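You operate a simulated robot arm through the tools that you are given. There is no shell and no other tool. Be economical: measure what you need, move in short steps, check, and stop when the job is done.

The job below is to be done with a simulated robot arm. You get a single attempt, and the scene is never put back.

Task
Stack the pot marked "paste" from the top of the grey bench on top of the pot marked "WAX". Turn the white dial to 40. Put the slotted pad marked "D" from the bench on the fourth shelf from the bottom of the orange rack and the slotted pad marked "Q" on the shelf under the bench. Take the red pot and leave it on the top of the grey bench. Open the shim drawer, take the brown block on the bench and put it away in the floor of the shim drawer and shut the drawer again. Fetch the blue bracket that says "J5" from the long table and set it in the done tray. Fetch the green pot labelled "grease" from the long table and stand it on top of the clips box. Put one of the blocks from the long table on top of the beige valves box. Put the box that says "seals" from the long table on the top shelf of the orange rack and the box labelled "plugs" on the bench. Do these in any order. Set down upright: slotted pad, green pot, box.

Only the result counts: the job must be done as asked and must still hold three seconds after the hand-in. Knocking over, shifting, dropping, spilling or breaking anything else fails it. A push-on lid holds only when it is set on centred and level and pressed home; a screw cap is set on level and turned clockwise until tight.

Robot
A 7-joint arm with a three-finger gripper on a trunk, on a base that drives. Base frame: it is fixed to the floor where the robot stands at the start and does not move with it; the origin is under the middle of the robot, x ahead of it, y to its left, z up; the surface under the hand at the start is at about z = 860. Units: mm, degrees, N and s.
With the tool pointing down near the work surface it reaches from about 100 to 880 mm from the robot's upright axis, wherever it stands. Its first joint turns from -166.0 to 166.0 degrees. Places, roughly: bench [600, -1400, 900]; black pot, orange pot [750, 250, 1000]; block [-2500, 0, 750]; blue bracket [-2000, -250, 750]; box, green box, seals box [-2750, -250, 750]; brown block [250, -1750, 750]; clips box [-1750, -250, 750]; done tray (14x18 cm) [420, -800, 860]; floor of the shim drawer [-6600, -1200, 700]; fourth shelf of the orange rack [-3200, -2100, 1400]; green pot [-2000, -250, 750]; red pot [250, -1000, 1000]; shelf under the bench [600, -1400, 200]; shim drawer [-6600, -1300, 700]; slotted pad [750, -750, 1000]; top of the grey bench [600, 600, 900]; top shelf of the orange rack [-3200, -2100, 1800]; valves box [-2000, -250, 750]; white dial [500, -100, 900]. Payload 2.94 kg.
The TCP is the grasp point between the finger pads, 30 mm short of the fingertips. In the tool frame z runs along the fingers and y along their closing line. The gripper opens to 132 mm. The gripper's body begins 107 mm behind the TCP.
Orientation is that of the tool frame in the base frame, as a unit quaternion [x, y, z, w]. With the fingers straight down and closing along the base's y, the tool's x points along the base's -x, its y along +y and its z along -z.

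Tools
- The arm moves only by the tool nudge_tool. Its argument "series" is a list of rows, each an object (a shift or turn left out is 0, a gripper value left out holds the last) with "offset": the shift along the tool's x, y, z in units of 25 mm (1.0 is 25 mm), a list of three; "angular": the turn, a rotation vector about the tool's x, y, z in units of 4 degrees (1.0 is 4 degrees), a list of three; "fingers": the finger opening in mm, from 0 to 132. In form: [{"offset": [x, y, z], "angular": [wx, wy, wz], "fingers": fingers}, ...]. A call has 1 to 20 rows; each row shifts and turns the commanded pose from where the row before left it, along the tool's axes as they then stand. A call with a number of a shift or a turn outside -1 to 1 is refused whole. Rows are played at 5 a second. More than 50 mm and 8.6 degrees between two rows, or a gripper value outside its range, and nothing of the call is played. Where a pose cannot be reached the arm comes as near as it can. A force on the tool above 40 N (or 10 N above the force at the start of the call, whichever is more), or a blocked arm, ends the call early, and 0.2 s more pass. Each finger halts on what it meets, pressing with about 41 N; the grip force reading is that of the motor and also rises with nothing between the fingers. The clock runs only during rows and for 0.2 s after the last one: add rows that do not move to give the fingers time. The reply holds the time, the measured pose of the TCP, the force on the tool along the base axes, the opening and the grip force, in the units named above and with some noise, with the torque about the TCP (base axes, N m) and any sound that the robot's microphone picked up.
- Cameras (640 x 400 px; columns grow to the right, rows downward): "scene" is now at [19.3, 145.6, 1841.5]; the picture's right is [-0.66, -0.75, 0.00], its down [-0.57, 0.50, -0.65] and it looks along [0.49, -0.43, -0.76] (base axes); focal length 265 px, centre (320, 200). "wrist" rides on the gripper at [72, 3, -144] in the tool frame; the picture's right is [-0.04, 1.00, 0.00], its down [-0.88, -0.04, -0.48] and it looks along [-0.47, -0.02, 0.88] (tool axes); focal length 256 px, centre (320, 200). There is no depth. A picture from a camera that has moved, and an enlarged one, comes with that camera's place and axes in the base frame and with its lens. The place of the scene camera against the robot may be out by one fixed shift of up to 12 mm in any direction.
- capture(camera): a new picture of that camera. It takes no simulated time.
- slide_trunk(by): slides the trunk up (or, below 0, down) by that many mm; the arm and the scene camera ride with it, the base frame stays. It gives what a move gives, with no picture.
- steer(legs): drives the robot by 1 to 6 legs, each [ahead, left, turn to the left] in mm, mm and degrees, along the robot's own axes; the way and the turn of a leg run together, so that a leg with both is an arc; at most 1500 mm and 180 degrees a leg. The arm and the cameras ride along, it lands a little off, and it stops where it bumps. It gives what a move gives.
- pan_tilt(pan, tilt): turns the head with the scene camera to pan (to the left, within 143 degrees either way) and tilt (down, from -29 to 69), counted from straight ahead of the robot. It gives what a move gives.
- zoom(camera, box): a new picture of the part [left, top, right, bottom] of that camera's present view, enlarged. It takes no simulated time.
- job_done(): hands the job in; it is judged then, once.

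Go step by step. Nothing tells you exact positions but the pictures and the camera data: compare them with the known pose of the tool, close in by small moves and look again before you grip or let go. The budget is 556 turns and 360 pictures, counting those below and the enlarged ones. Unless the task says otherwise, let go and move clear before handing in.

The tools are called after "Emit:" by a JSON object that holds its "method" and its "body". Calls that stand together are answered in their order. nudge_tool: Moves the arm, as the interface text tells. Its arguments: {"type":"object","properties":{"series":{"type":"array","items":{"type":"object","properties":{"offset":{"type":"array","items":{"type":"number"}},"angular":{"type":"array","items":{"type":"number"}},"fingers":{"type":"number"}}}}},"required":["series"]} The other tools are called the same way: slide_trunk (by) slides the trunk up or down; steer (legs) drives the base; pan_tilt (pan, tilt) turns the head that bears the scene camera; capture (camera) takes a picture; zoom (camera, box) takes an enlarged picture of a part of a camera's view; job_done () hands the job in.

At the start:

```text
time_s: 0.0
position: [647.8, -53.0, 1147.4]
tcp_rot: [0.0, 1.0, 0.0, -0.001]
wrist_force: [0.4, -0.3, -0.4]
ft_torque: [-0.05, -0.02, 0.01]
width: 131.9
finger_force: 0.1
trunk travel left (down, up): [-350.0, 190.0]
robot x, y, heading: [3.6, -0.1, 0.3]
head pan, tilt: [-41.6, 49.5]
```

scene: 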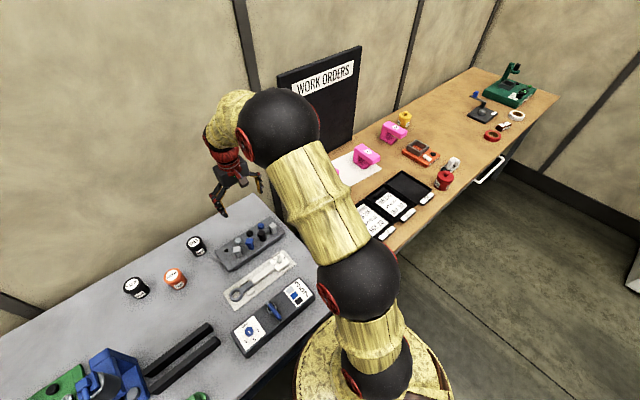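
wrist: 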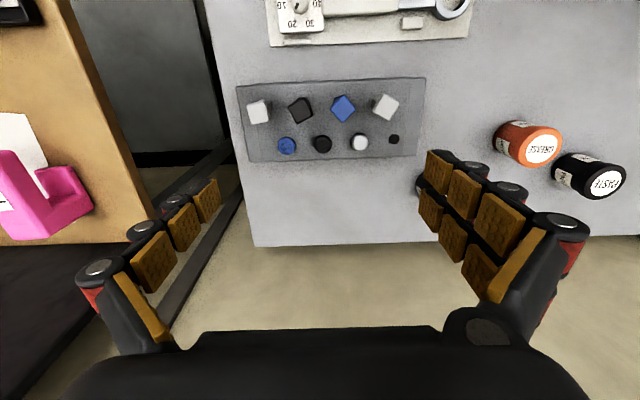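

I see the grey bench with three pots and a dial panel, and the wooden bench to the right with pink pads and a red pot. I'll look closer first.

Emit:
{"method": "zoom", "body": {"camera": "scene", "box": [100, 200, 340, 400]}}

Emit:
{"method": "zoom", "body": {"camera": "scene", "box": [320, 60, 560, 250]}}

```text
2.00 times, centred on (220, 300) of scene
camera zoom: at [19.3, 145.6, 1841.5], right [-0.66, -0.75, 0.0], down [-0.57, 0.5, -0.65], along [0.49, -0.43, -0.76], focal length 530 px, centre (520, 0)
```

zoom: 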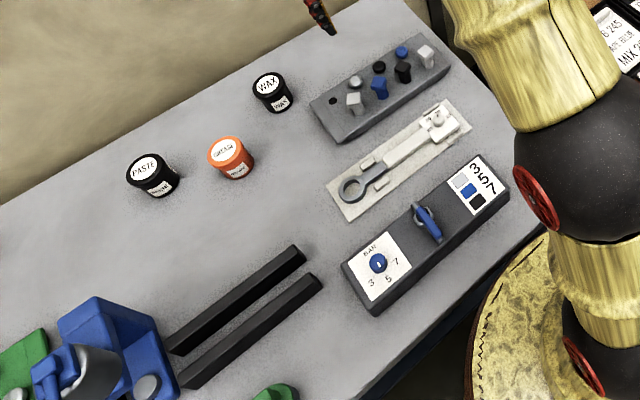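

```text
2.11 times, centred on (440, 155) of scene
camera zoom: at [19.3, 145.6, 1841.5], right [-0.66, -0.75, 0.0], down [-0.57, 0.5, -0.65], along [0.49, -0.43, -0.76], focal length 558 px, centre (67, 295)
```

zoom: 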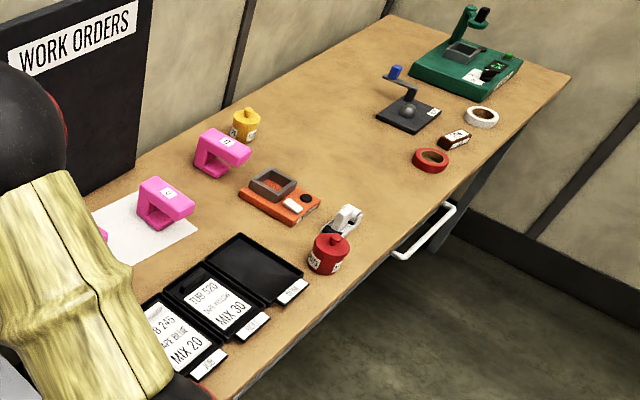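

I see PASTE, WAX and an orange pot. Next I look at the dial with the wrist camera, and pan the head around.

Emit:
{"method": "pan_tilt", "body": {"pan": 0, "tilt": 45}}

Emit:
{"method": "capture", "body": {"camera": "scene"}}

Emit:
{"method": "zoom", "body": {"camera": "wrist", "box": [240, 0, 640, 200]}}

Emit:
{"method": "pan_tilt", "body": {"pan": -90, "tilt": 40}}

Emit:
{"method": "capture", "body": {"camera": "scene"}}

Emit:
{"method": "pan_tilt", "body": {"pan": -140, "tilt": 15}}

Emit:
{"method": "capture", "body": {"camera": "scene"}}

Emit:
{"method": "pan_tilt", "body": {"pan": 140, "tilt": 15}}

Emit:
{"method": "capture", "body": {"camera": "scene"}}

```text
time_s: 1.1
position: [648.1, -52.4, 1148.5]
tcp_rot: [0.0, 1.0, -0.001, 0.0]
wrist_force: [0.4, 0.2, -0.7]
ft_torque: [0.02, 0.01, 0.01]
width: 131.7
finger_force: 0.1
trunk travel left (down, up): [-350.0, 190.0]
robot x, y, heading: [3.4, -3.2, -0.2]
head pan, tilt: [0.0, 45.0]
```

```text
355 pictures are left
camera scene: at [42.6, 196.9, 1847.7], right [0.0, -1.0, 0.0], down [-0.71, 0.0, -0.71], along [0.71, 0.0, -0.71], focal length 265 px, centre (320, 200)
```

scene: 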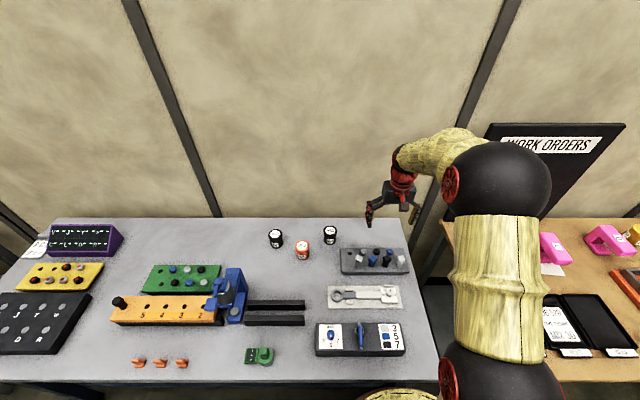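

```text
1.60 times, centred on (440, 100) of wrist
camera zoom: at [576.0, -47.5, 1291.8], right [0.04, 1.0, 0.0], down [0.88, -0.04, 0.48], along [0.47, -0.02, -0.88], focal length 410 px, centre (128, 360)
```

zoom: 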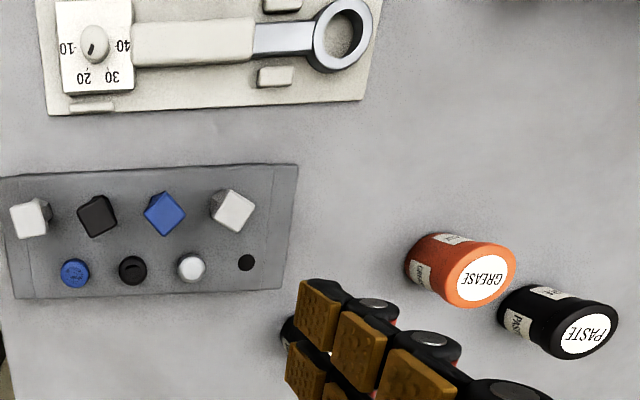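

```text
time_s: 2.7
position: [647.5, -52.6, 1148.7]
tcp_rot: [-0.001, 1.0, -0.001, 0.0]
wrist_force: [0.0, 0.0, -0.4]
ft_torque: [0.02, -0.01, 0.03]
width: 131.9
finger_force: 0.1
trunk travel left (down, up): [-350.0, 190.0]
robot x, y, heading: [0.7, 1.1, 0.1]
head pan, tilt: [-90.0, 40.0]
```

```text
353 pictures are left
camera scene: at [-38.7, 111.9, 1855.0], right [-1.0, 0.0, 0.0], down [0.0, 0.64, -0.77], along [0.0, -0.77, -0.64], focal length 265 px, centre (320, 200)
```

scene: 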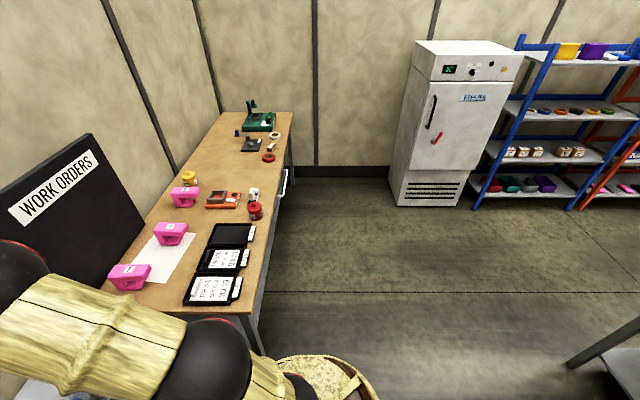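

```text
time_s: 3.9
position: [648.0, -53.3, 1148.6]
tcp_rot: [0.0, 1.0, 0.0, 0.0]
wrist_force: [-0.8, -0.3, -0.3]
ft_torque: [-0.02, 0.02, 0.01]
width: 132.3
finger_force: 0.0
trunk travel left (down, up): [-350.0, 190.0]
robot x, y, heading: [0.8, -0.3, 0.1]
head pan, tilt: [-140.0, 15.0]
```

```text
352 pictures are left
camera scene: at [-110.2, 136.9, 1894.5], right [-0.64, 0.77, 0.0], down [0.2, 0.17, -0.97], along [-0.74, -0.62, -0.26], focal length 265 px, centre (320, 200)
```

scene: 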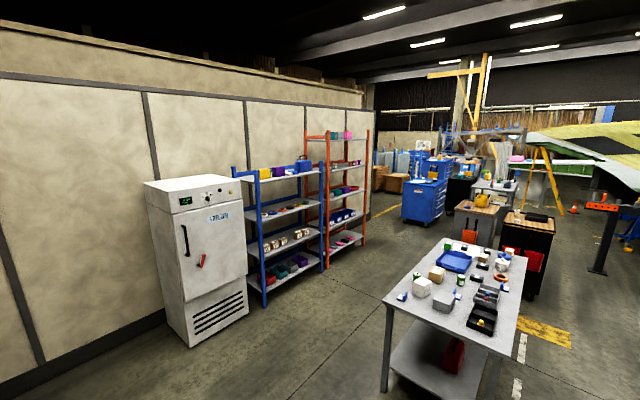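

```text
time_s: 7.8
position: [647.2, -51.7, 1149.3]
tcp_rot: [0.0, 1.0, 0.0, 0.001]
wrist_force: [0.0, -0.5, 0.8]
ft_torque: [-0.02, 0.0, 0.03]
width: 132.2
finger_force: 0.1
trunk travel left (down, up): [-350.0, 190.0]
robot x, y, heading: [-1.6, 3.1, 0.0]
head pan, tilt: [140.0, 15.0]
```

```text
351 pictures are left
camera scene: at [-110.2, 257.0, 1894.5], right [0.64, 0.77, 0.0], down [0.2, -0.17, -0.97], along [-0.74, 0.62, -0.26], focal length 265 px, centre (320, 200)
```

scene: 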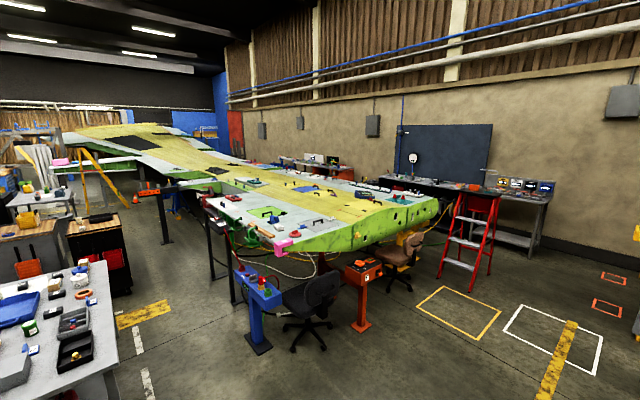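

PASTE sits near (742, 394), WAX near (769, 153). I'll move the hand above PASTE and look with the wrist camera.

Emit:
{"method": "nudge_tool", "body": {"series": [{"offset": [-0.2, 0.99, 0.2], "fingers": 90}, {"offset": [-0.2, 0.99, 0.2]}, {"offset": [-0.2, 0.99, 0.2]}, {"offset": [-0.2, 0.99, 0.2]}, {"offset": [-0.2, 0.99, 0.2]}, {"offset": [-0.2, 0.99, 0.2]}, {"offset": [-0.2, 0.99, 0.2]}, {"offset": [-0.2, 0.99, 0.2]}, {"offset": [-0.2, 0.99, 0.2]}, {"offset": [-0.2, 0.99, 0.2]}, {"offset": [-0.2, 0.99, 0.2]}, {"offset": [-0.2, 0.99, 0.2]}, {"offset": [-0.2, 0.99, 0.2]}, {"offset": [-0.2, 0.99, 0.2]}, {"offset": [-0.2, 0.99, 0.2]}, {"offset": [-0.2, 0.99, 0.2]}, {"offset": [-0.2, 0.99, 0.2]}, {"offset": [-0.2, 0.99, 0.2]}, {}, {}]}}

Emit:
{"method": "capture", "body": {"camera": "wrist"}}

```text
time_s: 12.0
position: [737.6, 395.2, 1057.0]
tcp_rot: [0.0, 1.0, 0.0, 0.0]
wrist_force: [-0.3, 0.6, 0.6]
ft_torque: [-0.03, 0.0, -0.02]
width: 90.3
finger_force: 0.2
trunk travel left (down, up): [-350.0, 190.0]
robot x, y, heading: [-4.9, -1.7, 0.1]
head pan, tilt: [140.0, 15.0]
```

```text
350 pictures are left
camera wrist: at [666.3, 400.0, 1201.1], right [0.04, 1.0, 0.0], down [0.88, -0.04, 0.48], along [0.47, -0.02, -0.88], focal length 256 px, centre (320, 200)
```

wrist: 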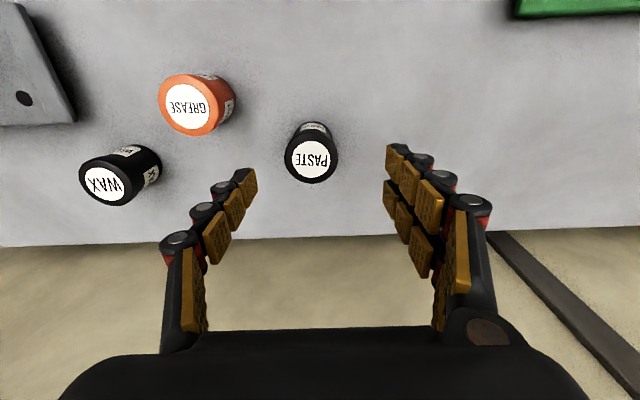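

PASTE's top seems centred near (762, 386). I go lower in steps and look again.

Emit:
{"method": "nudge_tool", "body": {"series": [{"offset": [-0.5, -0.2, 0.8]}, {"offset": [-0.48, -0.17, 0.8]}, {"offset": [0, 0, 0.8]}, {"offset": [0, 0, 0.8]}, {}]}}

Emit:
{"method": "capture", "body": {"camera": "wrist"}}

```text
time_s: 13.2
position: [761.6, 383.4, 978.2]
tcp_rot: [0.0, 1.0, 0.0, 0.0]
wrist_force: [-0.1, 0.5, 0.6]
ft_torque: [0.0, 0.0, -0.01]
width: 90.1
finger_force: 0.0
trunk travel left (down, up): [-350.0, 190.0]
robot x, y, heading: [-0.6, 0.0, 0.0]
head pan, tilt: [140.0, 15.0]
```

```text
349 pictures are left
camera wrist: at [689.8, 389.8, 1122.1], right [0.04, 1.0, 0.0], down [0.88, -0.04, 0.48], along [0.48, -0.02, -0.88], focal length 256 px, centre (320, 200)
```

wrist: 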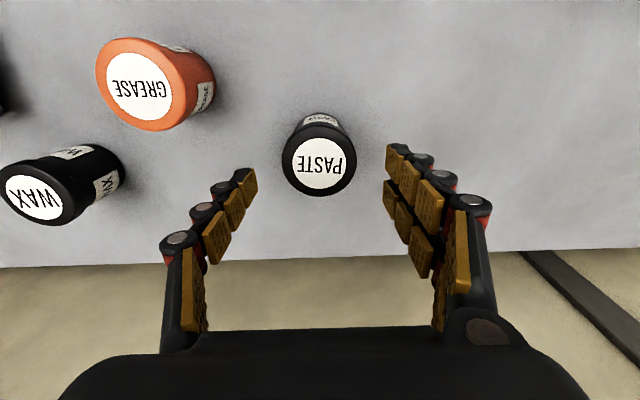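

Aligned. I descend to about z=900 and grip.

Emit:
{"method": "nudge_tool", "body": {"series": [{"offset": [-0.05, 0, 0.8]}, {"offset": [-0.05, 0, 0.8]}, {"offset": [0, 0, 0.8]}, {"offset": [0, 0, 0.7]}, {}, {"fingers": 40}, {"fingers": 40}, {}, {}, {}]}}

Emit:
{"method": "capture", "body": {"camera": "wrist"}}

```text
time_s: 15.4
position: [764.7, 384.1, 899.9]
tcp_rot: [0.0, 1.0, -0.001, 0.0]
wrist_force: [-0.7, -0.4, 2.0]
ft_torque: [-0.01, -0.03, 0.01]
width: 56.2
finger_force: 41.5
trunk travel left (down, up): [-350.0, 190.0]
robot x, y, heading: [1.8, -0.6, 0.1]
head pan, tilt: [140.0, 15.0]
```

```text
348 pictures are left
camera wrist: at [693.7, 389.3, 1044.2], right [0.04, 1.0, 0.0], down [0.88, -0.04, 0.48], along [0.47, -0.02, -0.88], focal length 256 px, centre (320, 200)
```

wrist: 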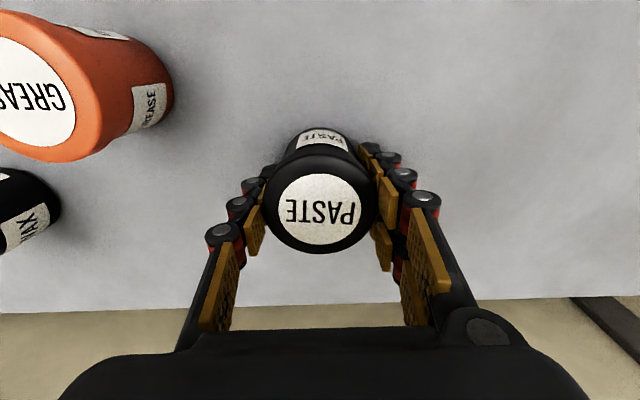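

Gripped at 56 mm. I lift and travel over WAX near (781, 142).

Emit:
{"method": "nudge_tool", "body": {"series": [{"offset": [0, 0, -0.6]}, {"offset": [0, 0, -1]}, {"offset": [0, 0, -1]}, {"offset": [0, 0, -1]}, {"offset": [0, 0, -1]}, {"offset": [0, -0.8, 0]}, {"offset": [0, -0.8, 0]}, {"offset": [0, -0.8, 0]}, {"offset": [0, -0.8, 0]}, {"offset": [0, -0.8, 0]}, {"offset": [0, -0.8, 0]}, {"offset": [0, -0.8, 0]}, {"offset": [0, -0.8, 0]}, {}, {}]}}

Emit:
{"method": "capture", "body": {"camera": "wrist"}}

Emit:
{"method": "pan_tilt", "body": {"pan": 0, "tilt": 35}}

Emit:
{"method": "zoom", "body": {"camera": "scene", "box": [220, 150, 420, 300]}}

```text
time_s: 18.6
position: [764.1, 225.1, 1014.0]
tcp_rot: [0.0, 1.0, -0.001, -0.001]
wrist_force: [-0.4, 0.6, -2.2]
ft_torque: [-0.01, 0.0, 0.03]
width: 56.1
finger_force: 40.4
trunk travel left (down, up): [-350.0, 190.0]
robot x, y, heading: [-1.5, -0.6, -0.0]
head pan, tilt: [140.0, 15.0]
```

```text
347 pictures are left
camera wrist: at [692.5, 229.7, 1158.5], right [0.04, 1.0, 0.0], down [0.88, -0.04, 0.48], along [0.47, -0.02, -0.88], focal length 256 px, centre (320, 200)
```

wrist: 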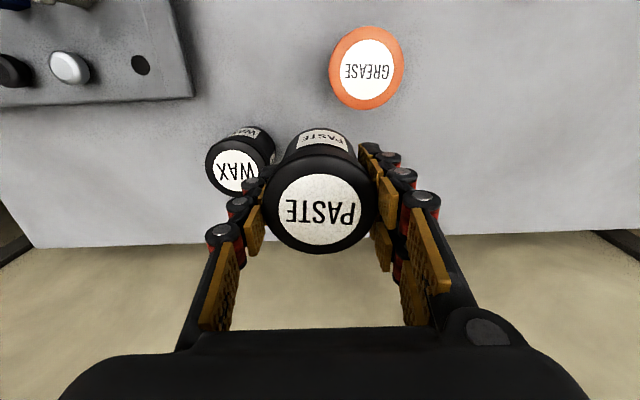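

```text
time_s: 20.8
position: [764.0, 224.7, 1013.7]
tcp_rot: [0.0, 1.0, 0.0, 0.001]
wrist_force: [0.3, -0.2, -1.3]
ft_torque: [-0.01, 0.0, 0.0]
width: 56.1
finger_force: 41.1
trunk travel left (down, up): [-350.0, 190.0]
robot x, y, heading: [1.1, 2.9, -0.0]
head pan, tilt: [0.0, 35.0]
```

```text
2.67 times, centred on (320, 225) of scene
camera zoom: at [49.7, 197.3, 1862.5], right [0.0, -1.0, 0.0], down [-0.57, 0.0, -0.82], along [0.82, 0.0, -0.57], focal length 706 px, centre (320, 133)
```

zoom: 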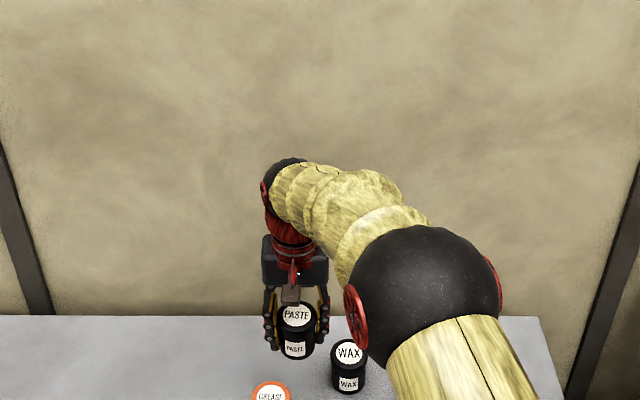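

PASTE needs to shift about +20 in x and −79 in y to sit on WAX. Then I'll look again.

Emit:
{"method": "nudge_tool", "body": {"series": [{"offset": [-0.2, -0.8, 0]}, {"offset": [-0.2, -0.8, 0]}, {"offset": [-0.2, -0.8, 0]}, {"offset": [-0.2, -0.75, 0]}, {}, {}]}}

Emit:
{"method": "zoom", "body": {"camera": "scene", "box": [280, 200, 380, 275]}}

Emit:
{"method": "capture", "body": {"camera": "wrist"}}

```text
time_s: 22.2
position: [783.1, 147.2, 1015.3]
tcp_rot: [0.001, 1.0, -0.001, 0.001]
wrist_force: [0.0, -0.3, -1.3]
ft_torque: [0.01, 0.01, 0.0]
width: 56.0
finger_force: 41.3
trunk travel left (down, up): [-350.0, 190.0]
robot x, y, heading: [-3.1, 1.3, 0.0]
head pan, tilt: [0.0, 35.0]
```

```text
5.33 times, centred on (330, 238) of scene
camera zoom: at [49.7, 197.2, 1862.5], right [0.0, -1.0, 0.0], down [-0.57, 0.0, -0.82], along [0.82, 0.0, -0.57], focal length 1413 px, centre (267, 0)
```

zoom: 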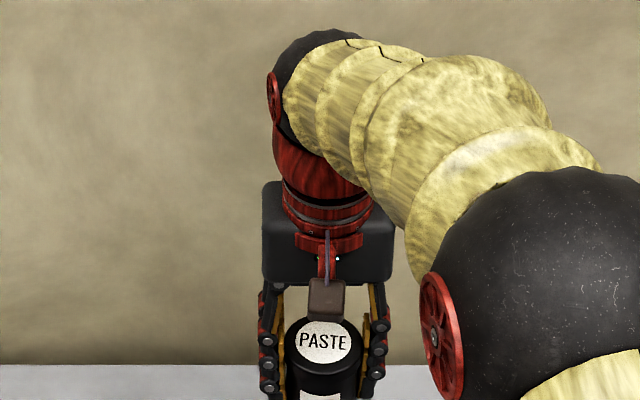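

```text
344 pictures are left
camera wrist: at [713.3, 152.5, 1158.5], right [0.04, 1.0, 0.0], down [0.88, -0.04, 0.48], along [0.47, -0.02, -0.88], focal length 256 px, centre (320, 200)
```

wrist: 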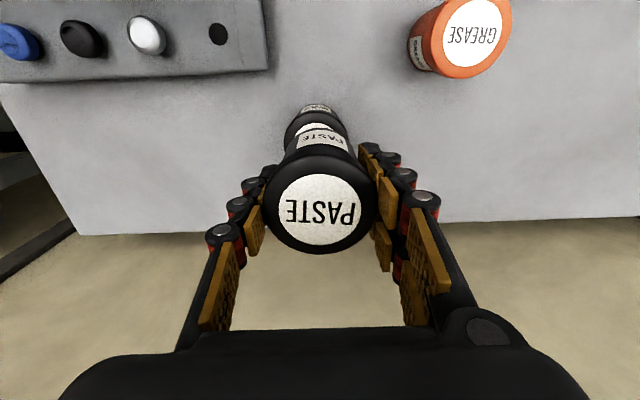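

WAX is about 3 mm off in y. I'll check the x alignment from the scene camera.

Emit:
{"method": "pan_tilt", "body": {"pan": 0, "tilt": 45}}

Emit:
{"method": "zoom", "body": {"camera": "scene", "box": [280, 180, 380, 255]}}

```text
time_s: 22.9
position: [784.1, 147.2, 1015.5]
tcp_rot: [0.0, 1.0, 0.0, -0.001]
wrist_force: [0.5, -0.6, -1.3]
ft_torque: [-0.01, 0.0, -0.01]
width: 56.0
finger_force: 41.2
trunk travel left (down, up): [-350.0, 190.0]
robot x, y, heading: [0.9, -2.6, -0.3]
head pan, tilt: [0.0, 45.0]
```

```text
5.33 times, centred on (330, 218) of scene
camera zoom: at [43.0, 197.2, 1847.7], right [0.0, -1.0, 0.0], down [-0.71, 0.0, -0.71], along [0.71, 0.0, -0.71], focal length 1413 px, centre (267, 107)
```

zoom: 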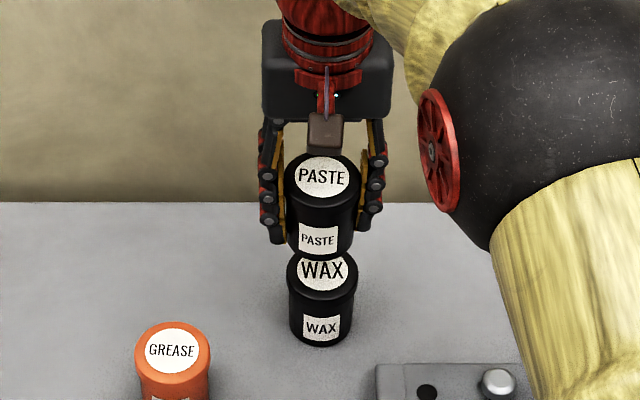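

Aligned in x; I shift y by −3 and lower gently until contact.

Emit:
{"method": "nudge_tool", "body": {"series": [{"offset": [0, -0.12, 0.4]}, {"offset": [0, 0, 0.4]}, {"offset": [0, 0, 0.2]}, {"offset": [0, 0, 0.15]}, {"offset": [0, 0, 0.15]}, {"offset": [0, 0, 0.1]}, {"offset": [0, 0, 0.1]}, {}]}}

Emit:
{"method": "zoom", "body": {"camera": "scene", "box": [280, 180, 380, 255]}}

```text
time_s: 24.7
position: [785.3, 143.6, 977.0]
tcp_rot: [0.0, 1.0, 0.0, -0.001]
wrist_force: [1.0, 0.3, -0.9]
ft_torque: [0.02, -0.01, 0.02]
width: 56.0
finger_force: 40.6
trunk travel left (down, up): [-350.0, 190.0]
robot x, y, heading: [3.7, -0.3, 0.2]
head pan, tilt: [0.0, 45.0]
```

```text
5.33 times, centred on (330, 218) of scene
camera zoom: at [42.9, 197.2, 1847.7], right [0.0, -1.0, 0.0], down [-0.71, 0.0, -0.71], along [0.71, 0.0, -0.71], focal length 1413 px, centre (267, 107)
```

zoom: 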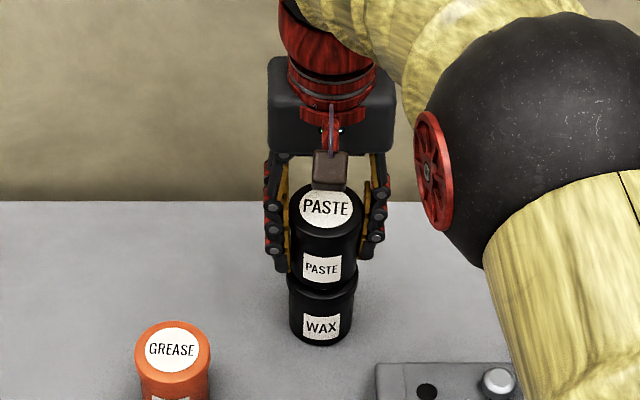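

Emit:
{"method": "nudge_tool", "body": {"series": [{"offset": [0, 0, 0.1]}, {"offset": [0, 0, 0.08]}, {"offset": [0, 0, 0.08]}, {"offset": [0, 0, 0.08]}, {"offset": [0, 0, 0.08]}, {"offset": [0, 0, 0.08]}, {"offset": [0, 0, 0.08]}, {"offset": [0, 0, 0.08]}, {"offset": [0, 0, 0.08]}, {"offset": [0, 0, 0.08]}]}}

```text
time_s: 26.5
position: [788.3, 144.0, 968.4]
tcp_rot: [0.0, 1.0, 0.001, 0.005]
wrist_force: [-0.3, -0.1, 10.3]
ft_torque: [-0.07, 0.02, 0.01]
width: 54.9
finger_force: 40.5
trunk travel left (down, up): [-350.0, 190.0]
robot x, y, heading: [1.9, -1.4, 0.1]
head pan, tilt: [0.0, 45.0]
stopped in row 8: the force on the tool passed its limit at 48 N (the readings are from after the stop); the commanded pose is now the measured one
```

Contact at z≈968. I check the alignment before letting go.

Emit:
{"method": "zoom", "body": {"camera": "scene", "box": [280, 180, 380, 255]}}

Emit:
{"method": "capture", "body": {"camera": "wrist"}}

```text
5.33 times, centred on (330, 218) of scene
camera zoom: at [41.9, 197.0, 1847.4], right [0.0, -1.0, 0.0], down [-0.71, 0.0, -0.71], along [0.71, 0.0, -0.71], focal length 1413 px, centre (267, 107)
```

zoom: 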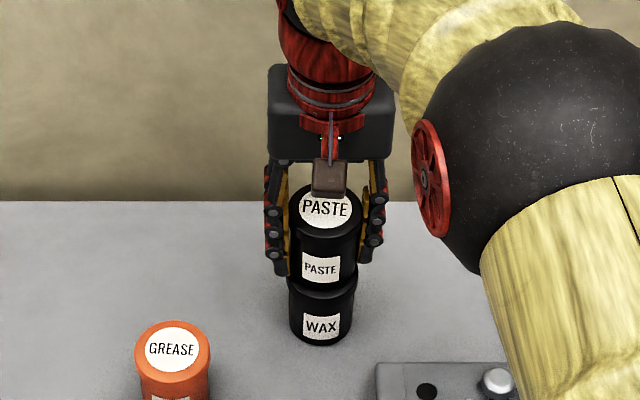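

```text
340 pictures are left
camera wrist: at [715.3, 148.4, 1111.0], right [0.04, 1.0, 0.0], down [0.87, -0.04, 0.49], along [0.49, -0.02, -0.87], focal length 256 px, centre (320, 200)
```

wrist: 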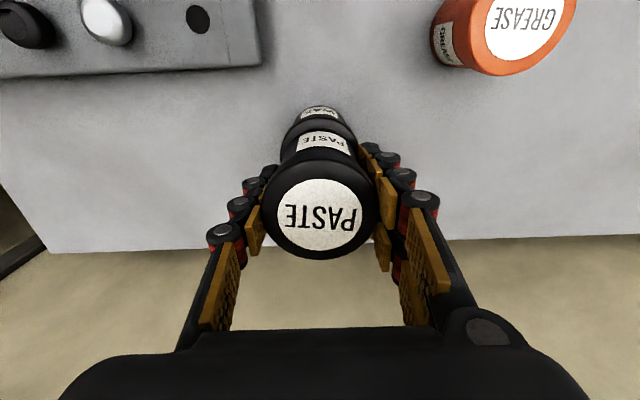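

Well stacked. I release and lift away.

Emit:
{"method": "nudge_tool", "body": {"series": [{"offset": [0, 0, -0.06]}, {"fingers": 60}, {"fingers": 70}, {"fingers": 85}, {}, {"offset": [0, 0, -0.6]}, {"offset": [0, 0, -1]}, {"offset": [0, 0, -1]}, {"offset": [0, 0, -1]}, {"offset": [0, 0, -1]}, {}]}}

Emit:
{"method": "zoom", "body": {"camera": "scene", "box": [280, 180, 380, 255]}}

Emit:
{"method": "zoom", "body": {"camera": "scene", "box": [300, 230, 440, 370]}}

```text
time_s: 28.9
position: [783.5, 142.7, 1082.7]
tcp_rot: [0.0, 1.0, 0.0, 0.003]
wrist_force: [0.4, 0.4, -0.1]
ft_torque: [0.01, 0.0, 0.03]
width: 84.9
finger_force: 0.1
trunk travel left (down, up): [-350.0, 190.0]
robot x, y, heading: [-1.9, -3.2, 0.1]
head pan, tilt: [0.0, 45.0]
```

```text
5.33 times, centred on (330, 218) of scene
camera zoom: at [42.9, 197.2, 1847.6], right [0.0, -1.0, 0.0], down [-0.71, 0.0, -0.71], along [0.71, 0.0, -0.71], focal length 1413 px, centre (267, 107)
```

zoom: 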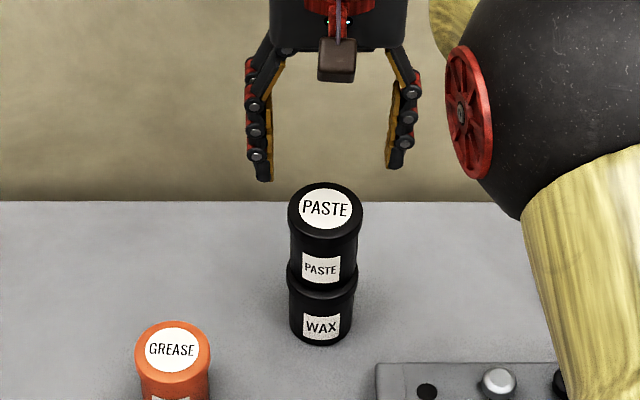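

```text
2.86 times, centred on (370, 300) of scene
camera zoom: at [42.9, 197.2, 1847.6], right [0.0, -1.0, 0.0], down [-0.71, 0.0, -0.71], along [0.71, 0.0, -0.71], focal length 757 px, centre (177, -86)
```

zoom: 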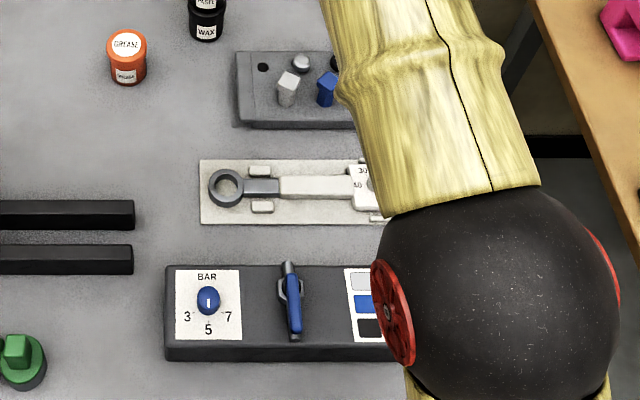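

The stack stands. Next is the white dial on the torque wrench near (506, −70); I move over it to look.

Emit:
{"method": "nudge_tool", "body": {"series": [{"offset": [0.92, -0.71, 0]}, {"offset": [0.92, -0.71, 0]}, {"offset": [0.92, -0.71, 0]}, {"offset": [0.92, -0.71, 0]}, {"offset": [0.92, -0.71, 0]}, {"offset": [0.92, -0.71, 0]}, {"offset": [0.92, -0.71, 0]}, {"offset": [0.92, -0.71, 0]}, {"offset": [0.92, -0.71, 0]}, {"offset": [0.92, -0.71, 0.5]}, {"offset": [0.92, -0.71, 1]}, {"offset": [0.92, -0.71, 1]}, {"offset": [0, 0, 0.5]}, {}]}}

Emit:
{"method": "capture", "body": {"camera": "wrist"}}

```text
time_s: 31.9
position: [510.5, -71.0, 1004.4]
tcp_rot: [0.0, 1.0, 0.001, 0.004]
wrist_force: [0.3, 1.5, 0.6]
ft_torque: [0.04, 0.0, 0.0]
width: 84.9
finger_force: 0.1
trunk travel left (down, up): [-350.0, 190.0]
robot x, y, heading: [1.6, 2.1, -0.0]
head pan, tilt: [0.0, 45.0]
```

```text
337 pictures are left
camera wrist: at [438.4, -65.8, 1147.5], right [0.04, 1.0, 0.0], down [0.88, -0.04, 0.48], along [0.48, -0.02, -0.88], focal length 256 px, centre (320, 200)
```

wrist: 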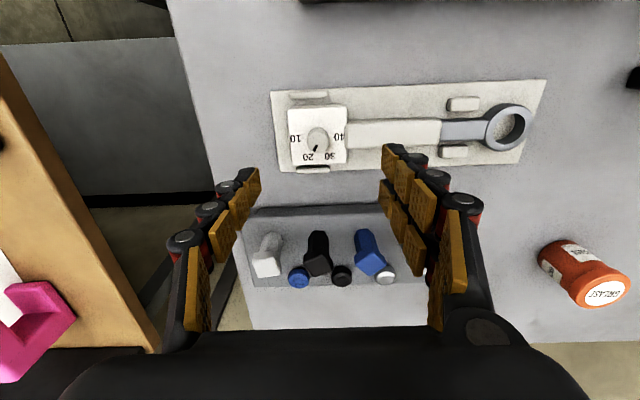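

Emit:
{"method": "zoom", "body": {"camera": "wrist", "box": [270, 90, 370, 180]}}

```text
4.44 times, centred on (320, 135) of wrist
camera zoom: at [438.4, -65.8, 1147.5], right [0.04, 1.0, 0.0], down [0.88, -0.04, 0.48], along [0.48, -0.02, -0.88], focal length 1138 px, centre (320, 489)
```

zoom: 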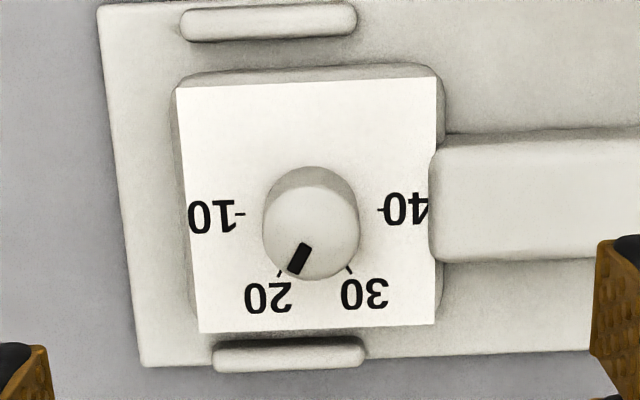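

The knob is 22 mm round with pointer at 20; 40 is 120° counter-clockwise seen from above. I lower a bit to measure height by parallax.

Emit:
{"method": "nudge_tool", "body": {"series": [{"offset": [0, 0, 0.8], "fingers": 60}, {"offset": [0, 0, 0.8]}, {"offset": [0, 0, 0.4]}, {}]}}

Emit:
{"method": "zoom", "body": {"camera": "wrist", "box": [270, 70, 370, 160]}}

```text
time_s: 32.9
position: [511.6, -71.0, 954.9]
tcp_rot: [0.0, 1.0, 0.001, 0.004]
wrist_force: [-0.4, 0.0, -0.6]
ft_torque: [0.02, 0.01, -0.03]
width: 60.0
finger_force: 0.1
trunk travel left (down, up): [-350.0, 190.0]
robot x, y, heading: [0.3, -3.0, -0.1]
head pan, tilt: [0.0, 45.0]
```

```text
4.44 times, centred on (320, 115) of wrist
camera zoom: at [439.1, -66.1, 1097.2], right [0.04, 1.0, 0.0], down [0.88, -0.04, 0.48], along [0.48, -0.02, -0.88], focal length 1138 px, centre (320, 578)
```

zoom: 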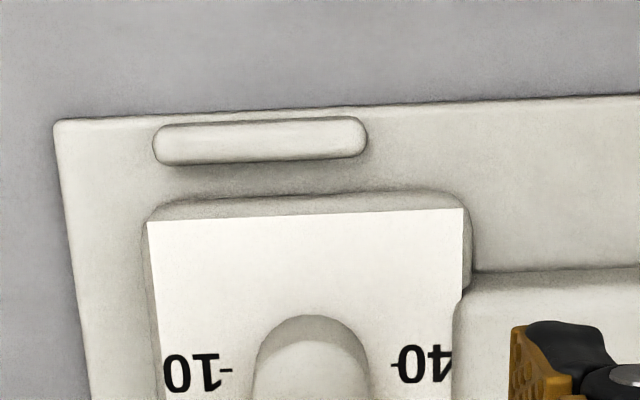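

Face is around z≈880, knob top ≈895. I pre-rotate the hand 60° and lower with fingertips at about 890.

Emit:
{"method": "nudge_tool", "body": {"series": [{"angular": [0, 0, 1], "fingers": 44}, {"angular": [0, 0, 1]}, {"angular": [0, 0, 1]}, {"angular": [0, 0, 1]}, {"angular": [0, 0, 1]}, {"angular": [0, 0, 1]}, {"angular": [0, 0, 1]}, {"angular": [0, 0, 1]}, {"angular": [0, 0, 1]}, {"angular": [0, 0, 1]}, {"angular": [0, 0, 1]}, {"angular": [0, 0, 1]}, {"angular": [0, 0, 1]}, {"angular": [0, 0, 1]}, {"angular": [0, 0, 1]}, {}, {"offset": [0, 0, 0.6]}, {"offset": [0, 0, 0.4]}, {}]}}

Emit:
{"method": "capture", "body": {"camera": "wrist"}}

Emit:
{"method": "zoom", "body": {"camera": "scene", "box": [300, 230, 440, 370]}}

```text
time_s: 36.9
position: [513.0, -71.1, 930.4]
tcp_rot: [0.5, 0.866, 0.003, 0.004]
wrist_force: [0.8, -0.3, 0.0]
ft_torque: [0.02, 0.01, 0.01]
width: 44.1
finger_force: 0.3
trunk travel left (down, up): [-350.0, 190.0]
robot x, y, heading: [0.3, -1.6, 0.1]
head pan, tilt: [0.0, 45.0]
```

```text
334 pictures are left
camera wrist: at [478.6, -4.7, 1073.9], right [0.89, 0.46, 0.01], down [0.4, -0.78, 0.48], along [0.23, -0.42, -0.88], focal length 256 px, centre (320, 200)
```

wrist: 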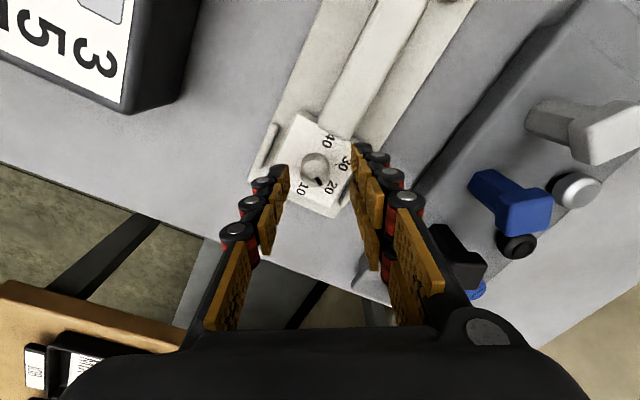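

```text
2.86 times, centred on (370, 300) of scene
camera zoom: at [42.4, 197.0, 1847.7], right [0.0, -1.0, 0.0], down [-0.71, 0.0, -0.71], along [0.71, 0.0, -0.71], focal length 757 px, centre (177, -86)
```

zoom: 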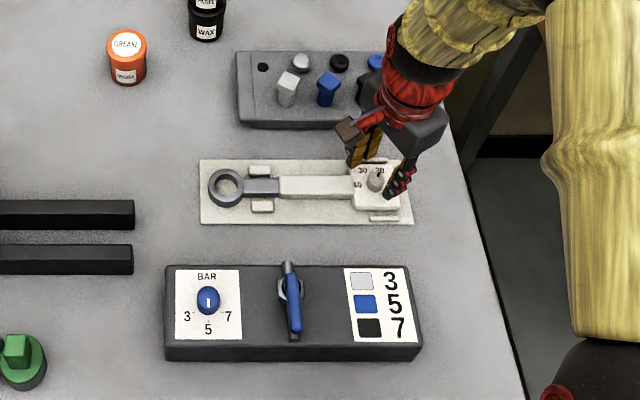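

Emit:
{"method": "nudge_tool", "body": {"series": [{"offset": [0, -0.13, 0.2]}, {}]}}

Emit:
{"method": "zoom", "body": {"camera": "wrist", "box": [240, 90, 400, 240]}}

Emit:
{"method": "zoom", "body": {"camera": "scene", "box": [370, 270, 420, 310]}}

```text
time_s: 37.5
position: [509.3, -72.6, 925.2]
tcp_rot: [0.5, 0.866, 0.002, 0.002]
wrist_force: [-0.8, -0.5, 0.3]
ft_torque: [-0.02, -0.02, -0.01]
width: 44.1
finger_force: 0.1
trunk travel left (down, up): [-350.0, 190.0]
robot x, y, heading: [3.6, -0.1, -0.3]
head pan, tilt: [0.0, 45.0]
```

```text
2.67 times, centred on (320, 165) of wrist
camera zoom: at [475.6, -6.3, 1068.6], right [0.89, 0.46, 0.01], down [0.4, -0.78, 0.48], along [0.23, -0.42, -0.88], focal length 683 px, centre (320, 293)
```

zoom: 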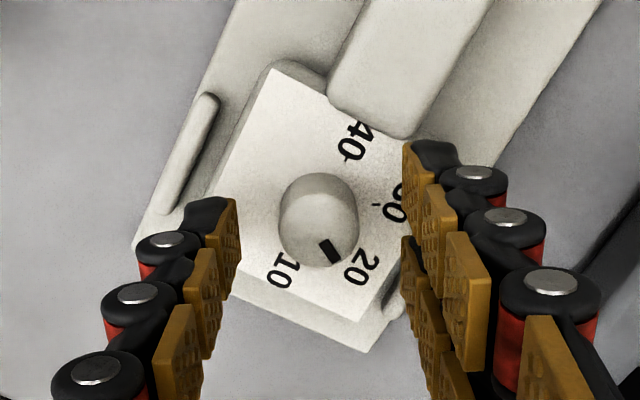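

```text
10.00 times, centred on (395, 290) of scene
camera zoom: at [42.5, 196.9, 1847.7], right [0.0, -1.0, 0.0], down [-0.71, 0.0, -0.71], along [0.71, 0.0, -0.71], focal length 2650 px, centre (-430, -700)
```

zoom: 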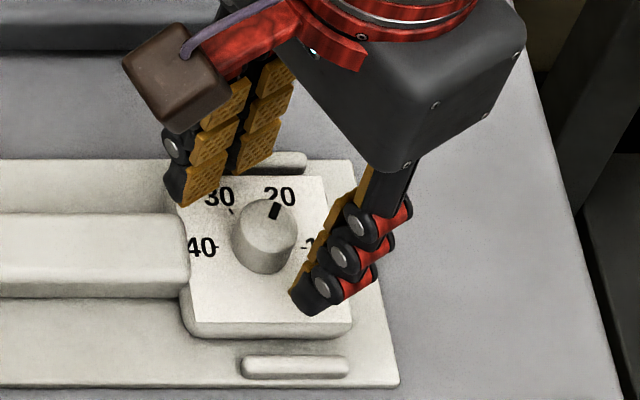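

Emit:
{"method": "nudge_tool", "body": {"series": [{"fingers": 32}, {}, {"offset": [0, 0, 0.2]}, {"offset": [0, 0, 0.15]}, {}]}}

Emit:
{"method": "zoom", "body": {"camera": "wrist", "box": [240, 90, 400, 240]}}

Emit:
{"method": "zoom", "body": {"camera": "scene", "box": [370, 270, 420, 310]}}

```text
time_s: 38.7
position: [508.1, -71.9, 916.4]
tcp_rot: [0.5, 0.866, 0.003, 0.003]
wrist_force: [0.0, -0.3, 0.5]
ft_torque: [-0.01, -0.02, 0.03]
width: 32.1
finger_force: 0.1
trunk travel left (down, up): [-350.0, 190.0]
robot x, y, heading: [1.8, 3.8, 0.2]
head pan, tilt: [0.0, 45.0]
```

```text
2.67 times, centred on (320, 165) of wrist
camera zoom: at [474.7, -5.8, 1059.9], right [0.89, 0.46, 0.01], down [0.4, -0.78, 0.48], along [0.23, -0.42, -0.88], focal length 683 px, centre (320, 293)
```

zoom: 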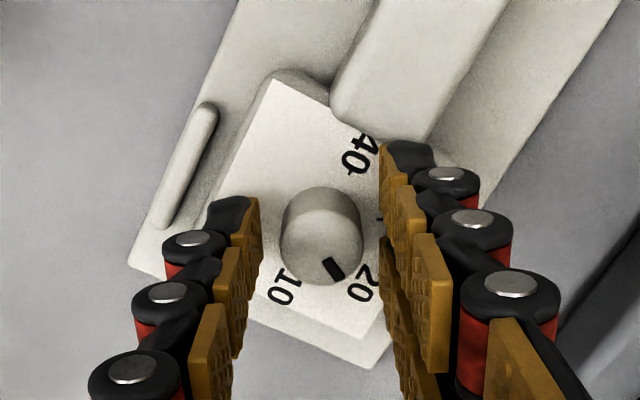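

```text
10.00 times, centred on (395, 290) of scene
camera zoom: at [42.5, 196.9, 1847.7], right [0.0, -1.0, 0.0], down [-0.71, 0.0, -0.71], along [0.71, 0.0, -0.71], focal length 2650 px, centre (-430, -700)
```

zoom: 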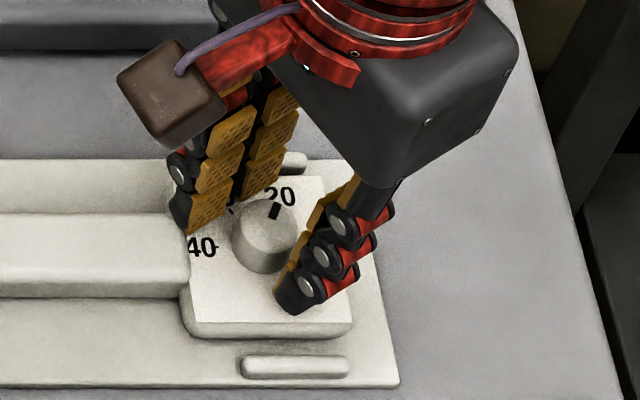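

Emit:
{"method": "nudge_tool", "body": {"series": [{"offset": [0, 0, 0.1]}, {"fingers": 10}, {}, {}, {}]}}

Emit:
{"method": "zoom", "body": {"camera": "wrist", "box": [240, 90, 400, 240]}}

Emit:
{"method": "zoom", "body": {"camera": "scene", "box": [370, 270, 420, 310]}}

```text
time_s: 39.9
position: [508.1, -71.9, 914.6]
tcp_rot: [0.5, 0.866, 0.003, 0.004]
wrist_force: [-4.8, -7.0, 17.4]
ft_torque: [-0.19, 0.18, -0.03]
width: 20.2
finger_force: 41.0
trunk travel left (down, up): [-350.0, 190.0]
robot x, y, heading: [-0.0, -1.0, -0.0]
head pan, tilt: [0.0, 45.0]
```

```text
2.67 times, centred on (320, 165) of wrist
camera zoom: at [474.2, -6.1, 1058.3], right [0.89, 0.46, 0.01], down [0.4, -0.78, 0.48], along [0.23, -0.42, -0.88], focal length 683 px, centre (320, 293)
```

zoom: 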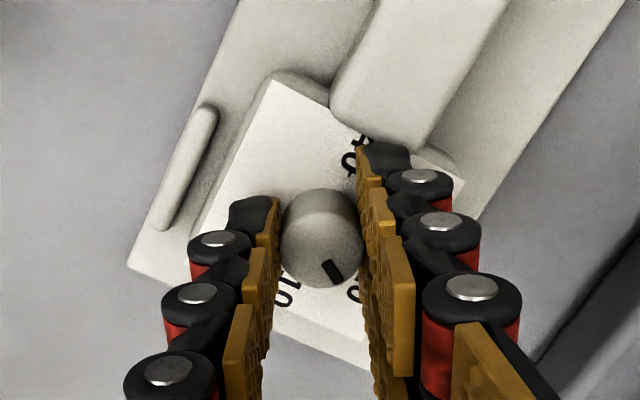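

```text
10.00 times, centred on (395, 290) of scene
camera zoom: at [40.8, 196.4, 1847.9], right [0.0, -1.0, 0.0], down [-0.71, 0.0, -0.71], along [0.71, 0.0, -0.71], focal length 2650 px, centre (-430, -700)
```

zoom: 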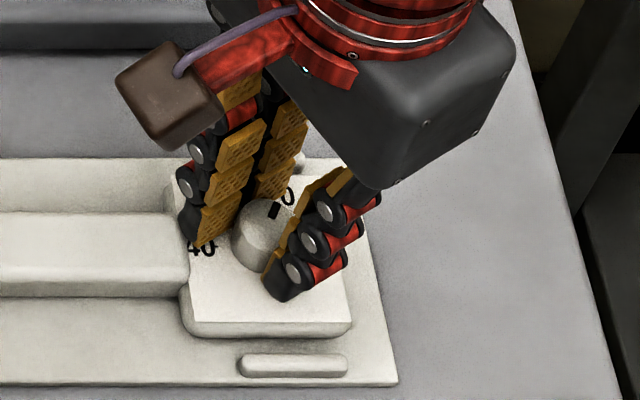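

The fingers press down a little (17 N); I ease up 1.5 mm, then turn in part.

Emit:
{"method": "nudge_tool", "body": {"series": [{"offset": [0, 0, -0.06]}, {}]}}

```text
time_s: 40.5
position: [508.2, -71.3, 915.1]
tcp_rot: [0.5, 0.866, 0.002, 0.002]
wrist_force: [-1.2, -2.3, 4.1]
ft_torque: [-0.24, -0.15, -0.02]
width: 20.1
finger_force: 41.3
trunk travel left (down, up): [-350.0, 190.0]
robot x, y, heading: [-3.1, -0.7, -0.1]
head pan, tilt: [0.0, 45.0]
```

Emit:
{"method": "nudge_tool", "body": {"series": [{"angular": [0, 0, -1]}, {"angular": [0, 0, -1]}, {"angular": [0, 0, -1]}, {"angular": [0, 0, -1]}, {"angular": [0, 0, -1]}, {"angular": [0, 0, -1]}, {"angular": [0, 0, -1]}, {"angular": [0, 0, -1]}, {"angular": [0, 0, -1]}, {"angular": [0, 0, -1]}, {"angular": [0, 0, -1]}, {"angular": [0, 0, -1]}, {"angular": [0, 0, -1]}, {"angular": [0, 0, -1]}, {"angular": [0, 0, -1]}, {}]}}

Emit:
{"method": "zoom", "body": {"camera": "wrist", "box": [240, 90, 400, 240]}}

Emit:
{"method": "zoom", "body": {"camera": "scene", "box": [370, 270, 420, 310]}}

```text
time_s: 43.9
position: [508.1, -71.9, 915.6]
tcp_rot: [-0.001, 1.0, 0.001, 0.004]
wrist_force: [-0.4, -1.7, -0.5]
ft_torque: [-0.05, 0.04, 0.01]
width: 20.3
finger_force: 40.3
trunk travel left (down, up): [-350.0, 190.0]
robot x, y, heading: [-3.8, 1.1, 0.2]
head pan, tilt: [0.0, 45.0]
```

```text
2.67 times, centred on (320, 165) of wrist
camera zoom: at [435.9, -66.8, 1058.2], right [0.04, 1.0, 0.0], down [0.88, -0.04, 0.48], along [0.48, -0.02, -0.88], focal length 683 px, centre (320, 293)
```

zoom: 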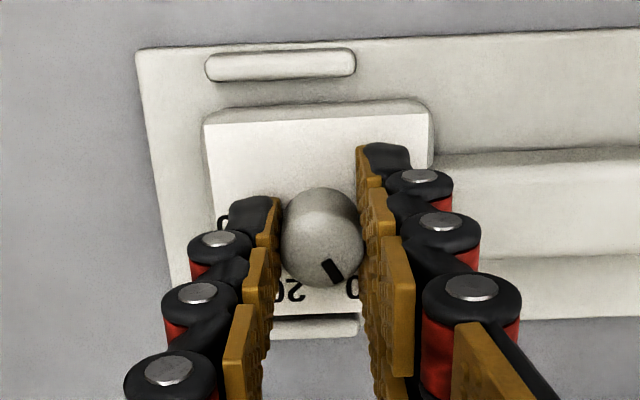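

```text
10.00 times, centred on (395, 290) of scene
camera zoom: at [42.7, 196.8, 1847.7], right [0.0, -1.0, 0.0], down [-0.71, 0.0, -0.71], along [0.71, 0.0, -0.71], focal length 2650 px, centre (-430, -700)
```

zoom: 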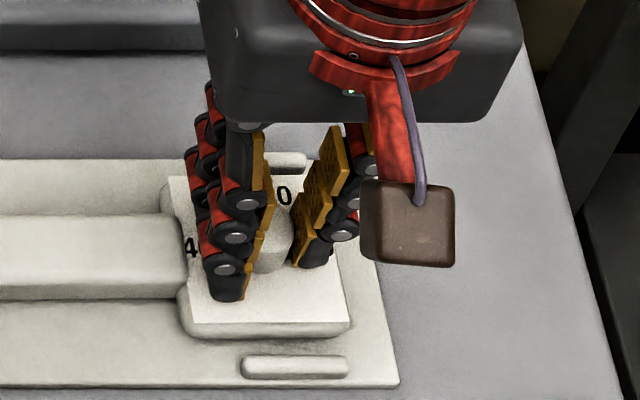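

It turns with the hand. Another 60°.

Emit:
{"method": "nudge_tool", "body": {"series": [{"angular": [0, 0, -1]}, {"angular": [0, 0, -1]}, {"angular": [0, 0, -1]}, {"angular": [0, 0, -1]}, {"angular": [0, 0, -1]}, {"angular": [0, 0, -1]}, {"angular": [0, 0, -1]}, {"angular": [0, 0, -1]}, {"angular": [0, 0, -1]}, {"angular": [0, 0, -1]}, {"angular": [0, 0, -1]}, {"angular": [0, 0, -1]}, {"angular": [0, 0, -1]}, {"angular": [0, 0, -1]}, {"angular": [0, 0, -1]}, {}]}}

Emit:
{"method": "zoom", "body": {"camera": "wrist", "box": [240, 90, 400, 240]}}

Emit:
{"method": "zoom", "body": {"camera": "scene", "box": [370, 270, 420, 310]}}

```text
time_s: 47.3
position: [509.3, -71.6, 913.8]
tcp_rot: [-0.5, 0.866, -0.001, 0.004]
wrist_force: [1.4, 1.9, 2.4]
ft_torque: [-0.04, 0.11, -0.01]
width: 20.1
finger_force: 40.6
trunk travel left (down, up): [-350.0, 190.0]
robot x, y, heading: [-2.9, -2.5, -0.1]
head pan, tilt: [0.0, 45.0]
```

```text
2.67 times, centred on (320, 165) of wrist
camera zoom: at [470.2, -131.0, 1058.3], right [-0.84, 0.54, -0.01], down [0.47, 0.74, 0.48], along [0.26, 0.4, -0.88], focal length 683 px, centre (320, 293)
```

zoom: 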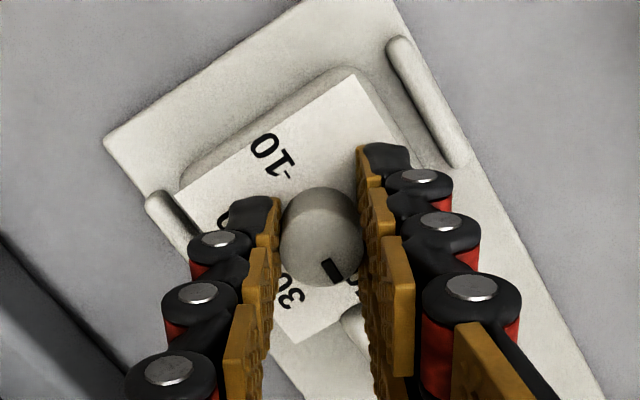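

```text
10.00 times, centred on (395, 290) of scene
camera zoom: at [42.5, 197.2, 1847.7], right [0.0, -1.0, 0.0], down [-0.71, 0.0, -0.71], along [0.71, 0.0, -0.71], focal length 2650 px, centre (-430, -700)
```

zoom: 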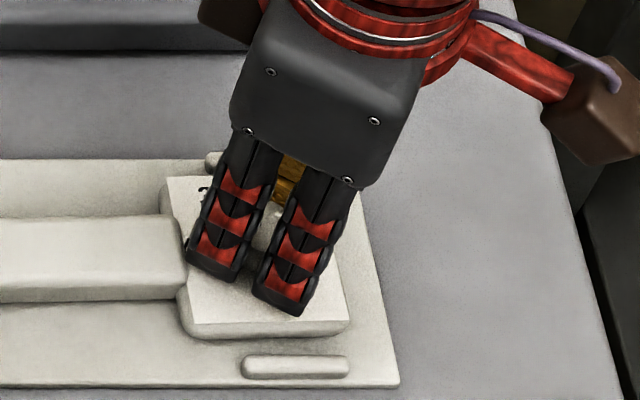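

Now I release, lift, rotate back and read the dial.

Emit:
{"method": "nudge_tool", "body": {"series": [{"fingers": 32}, {}, {"offset": [0, 0, -0.5]}, {"offset": [0, 0, -1]}, {"offset": [0, 0, -1]}, {"offset": [0, 0, -1]}, {}]}}

Emit:
{"method": "zoom", "body": {"camera": "wrist", "box": [240, 90, 400, 190]}}

Emit:
{"method": "zoom", "body": {"camera": "scene", "box": [370, 270, 420, 310]}}

```text
time_s: 48.9
position: [508.4, -70.9, 1003.4]
tcp_rot: [-0.499, 0.866, -0.001, 0.004]
wrist_force: [-0.1, -0.3, -0.2]
ft_torque: [-0.01, 0.01, -0.03]
width: 31.9
finger_force: 0.0
trunk travel left (down, up): [-350.0, 190.0]
robot x, y, heading: [-0.3, 0.4, -0.1]
head pan, tilt: [0.0, 45.0]
```

```text
4.00 times, centred on (320, 140) of wrist
camera zoom: at [469.9, -130.2, 1146.1], right [-0.84, 0.54, -0.01], down [0.47, 0.74, 0.48], along [0.26, 0.4, -0.88], focal length 1024 px, centre (320, 440)
```

zoom: 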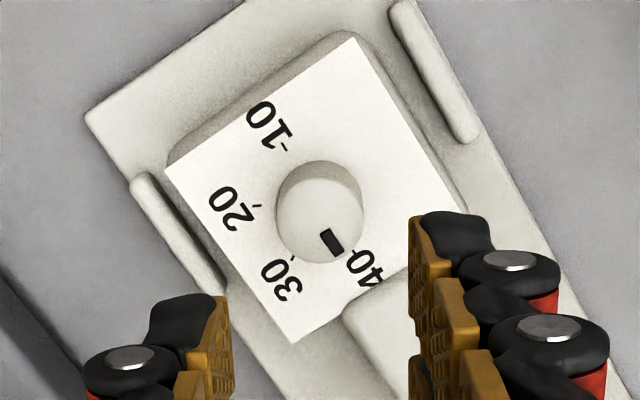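

```text
10.00 times, centred on (395, 290) of scene
camera zoom: at [42.6, 196.9, 1847.7], right [0.0, -1.0, 0.0], down [-0.71, 0.0, -0.71], along [0.71, 0.0, -0.71], focal length 2650 px, centre (-430, -700)
```

zoom: 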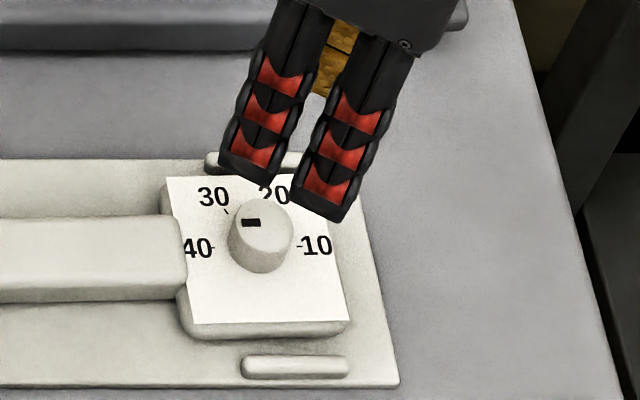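

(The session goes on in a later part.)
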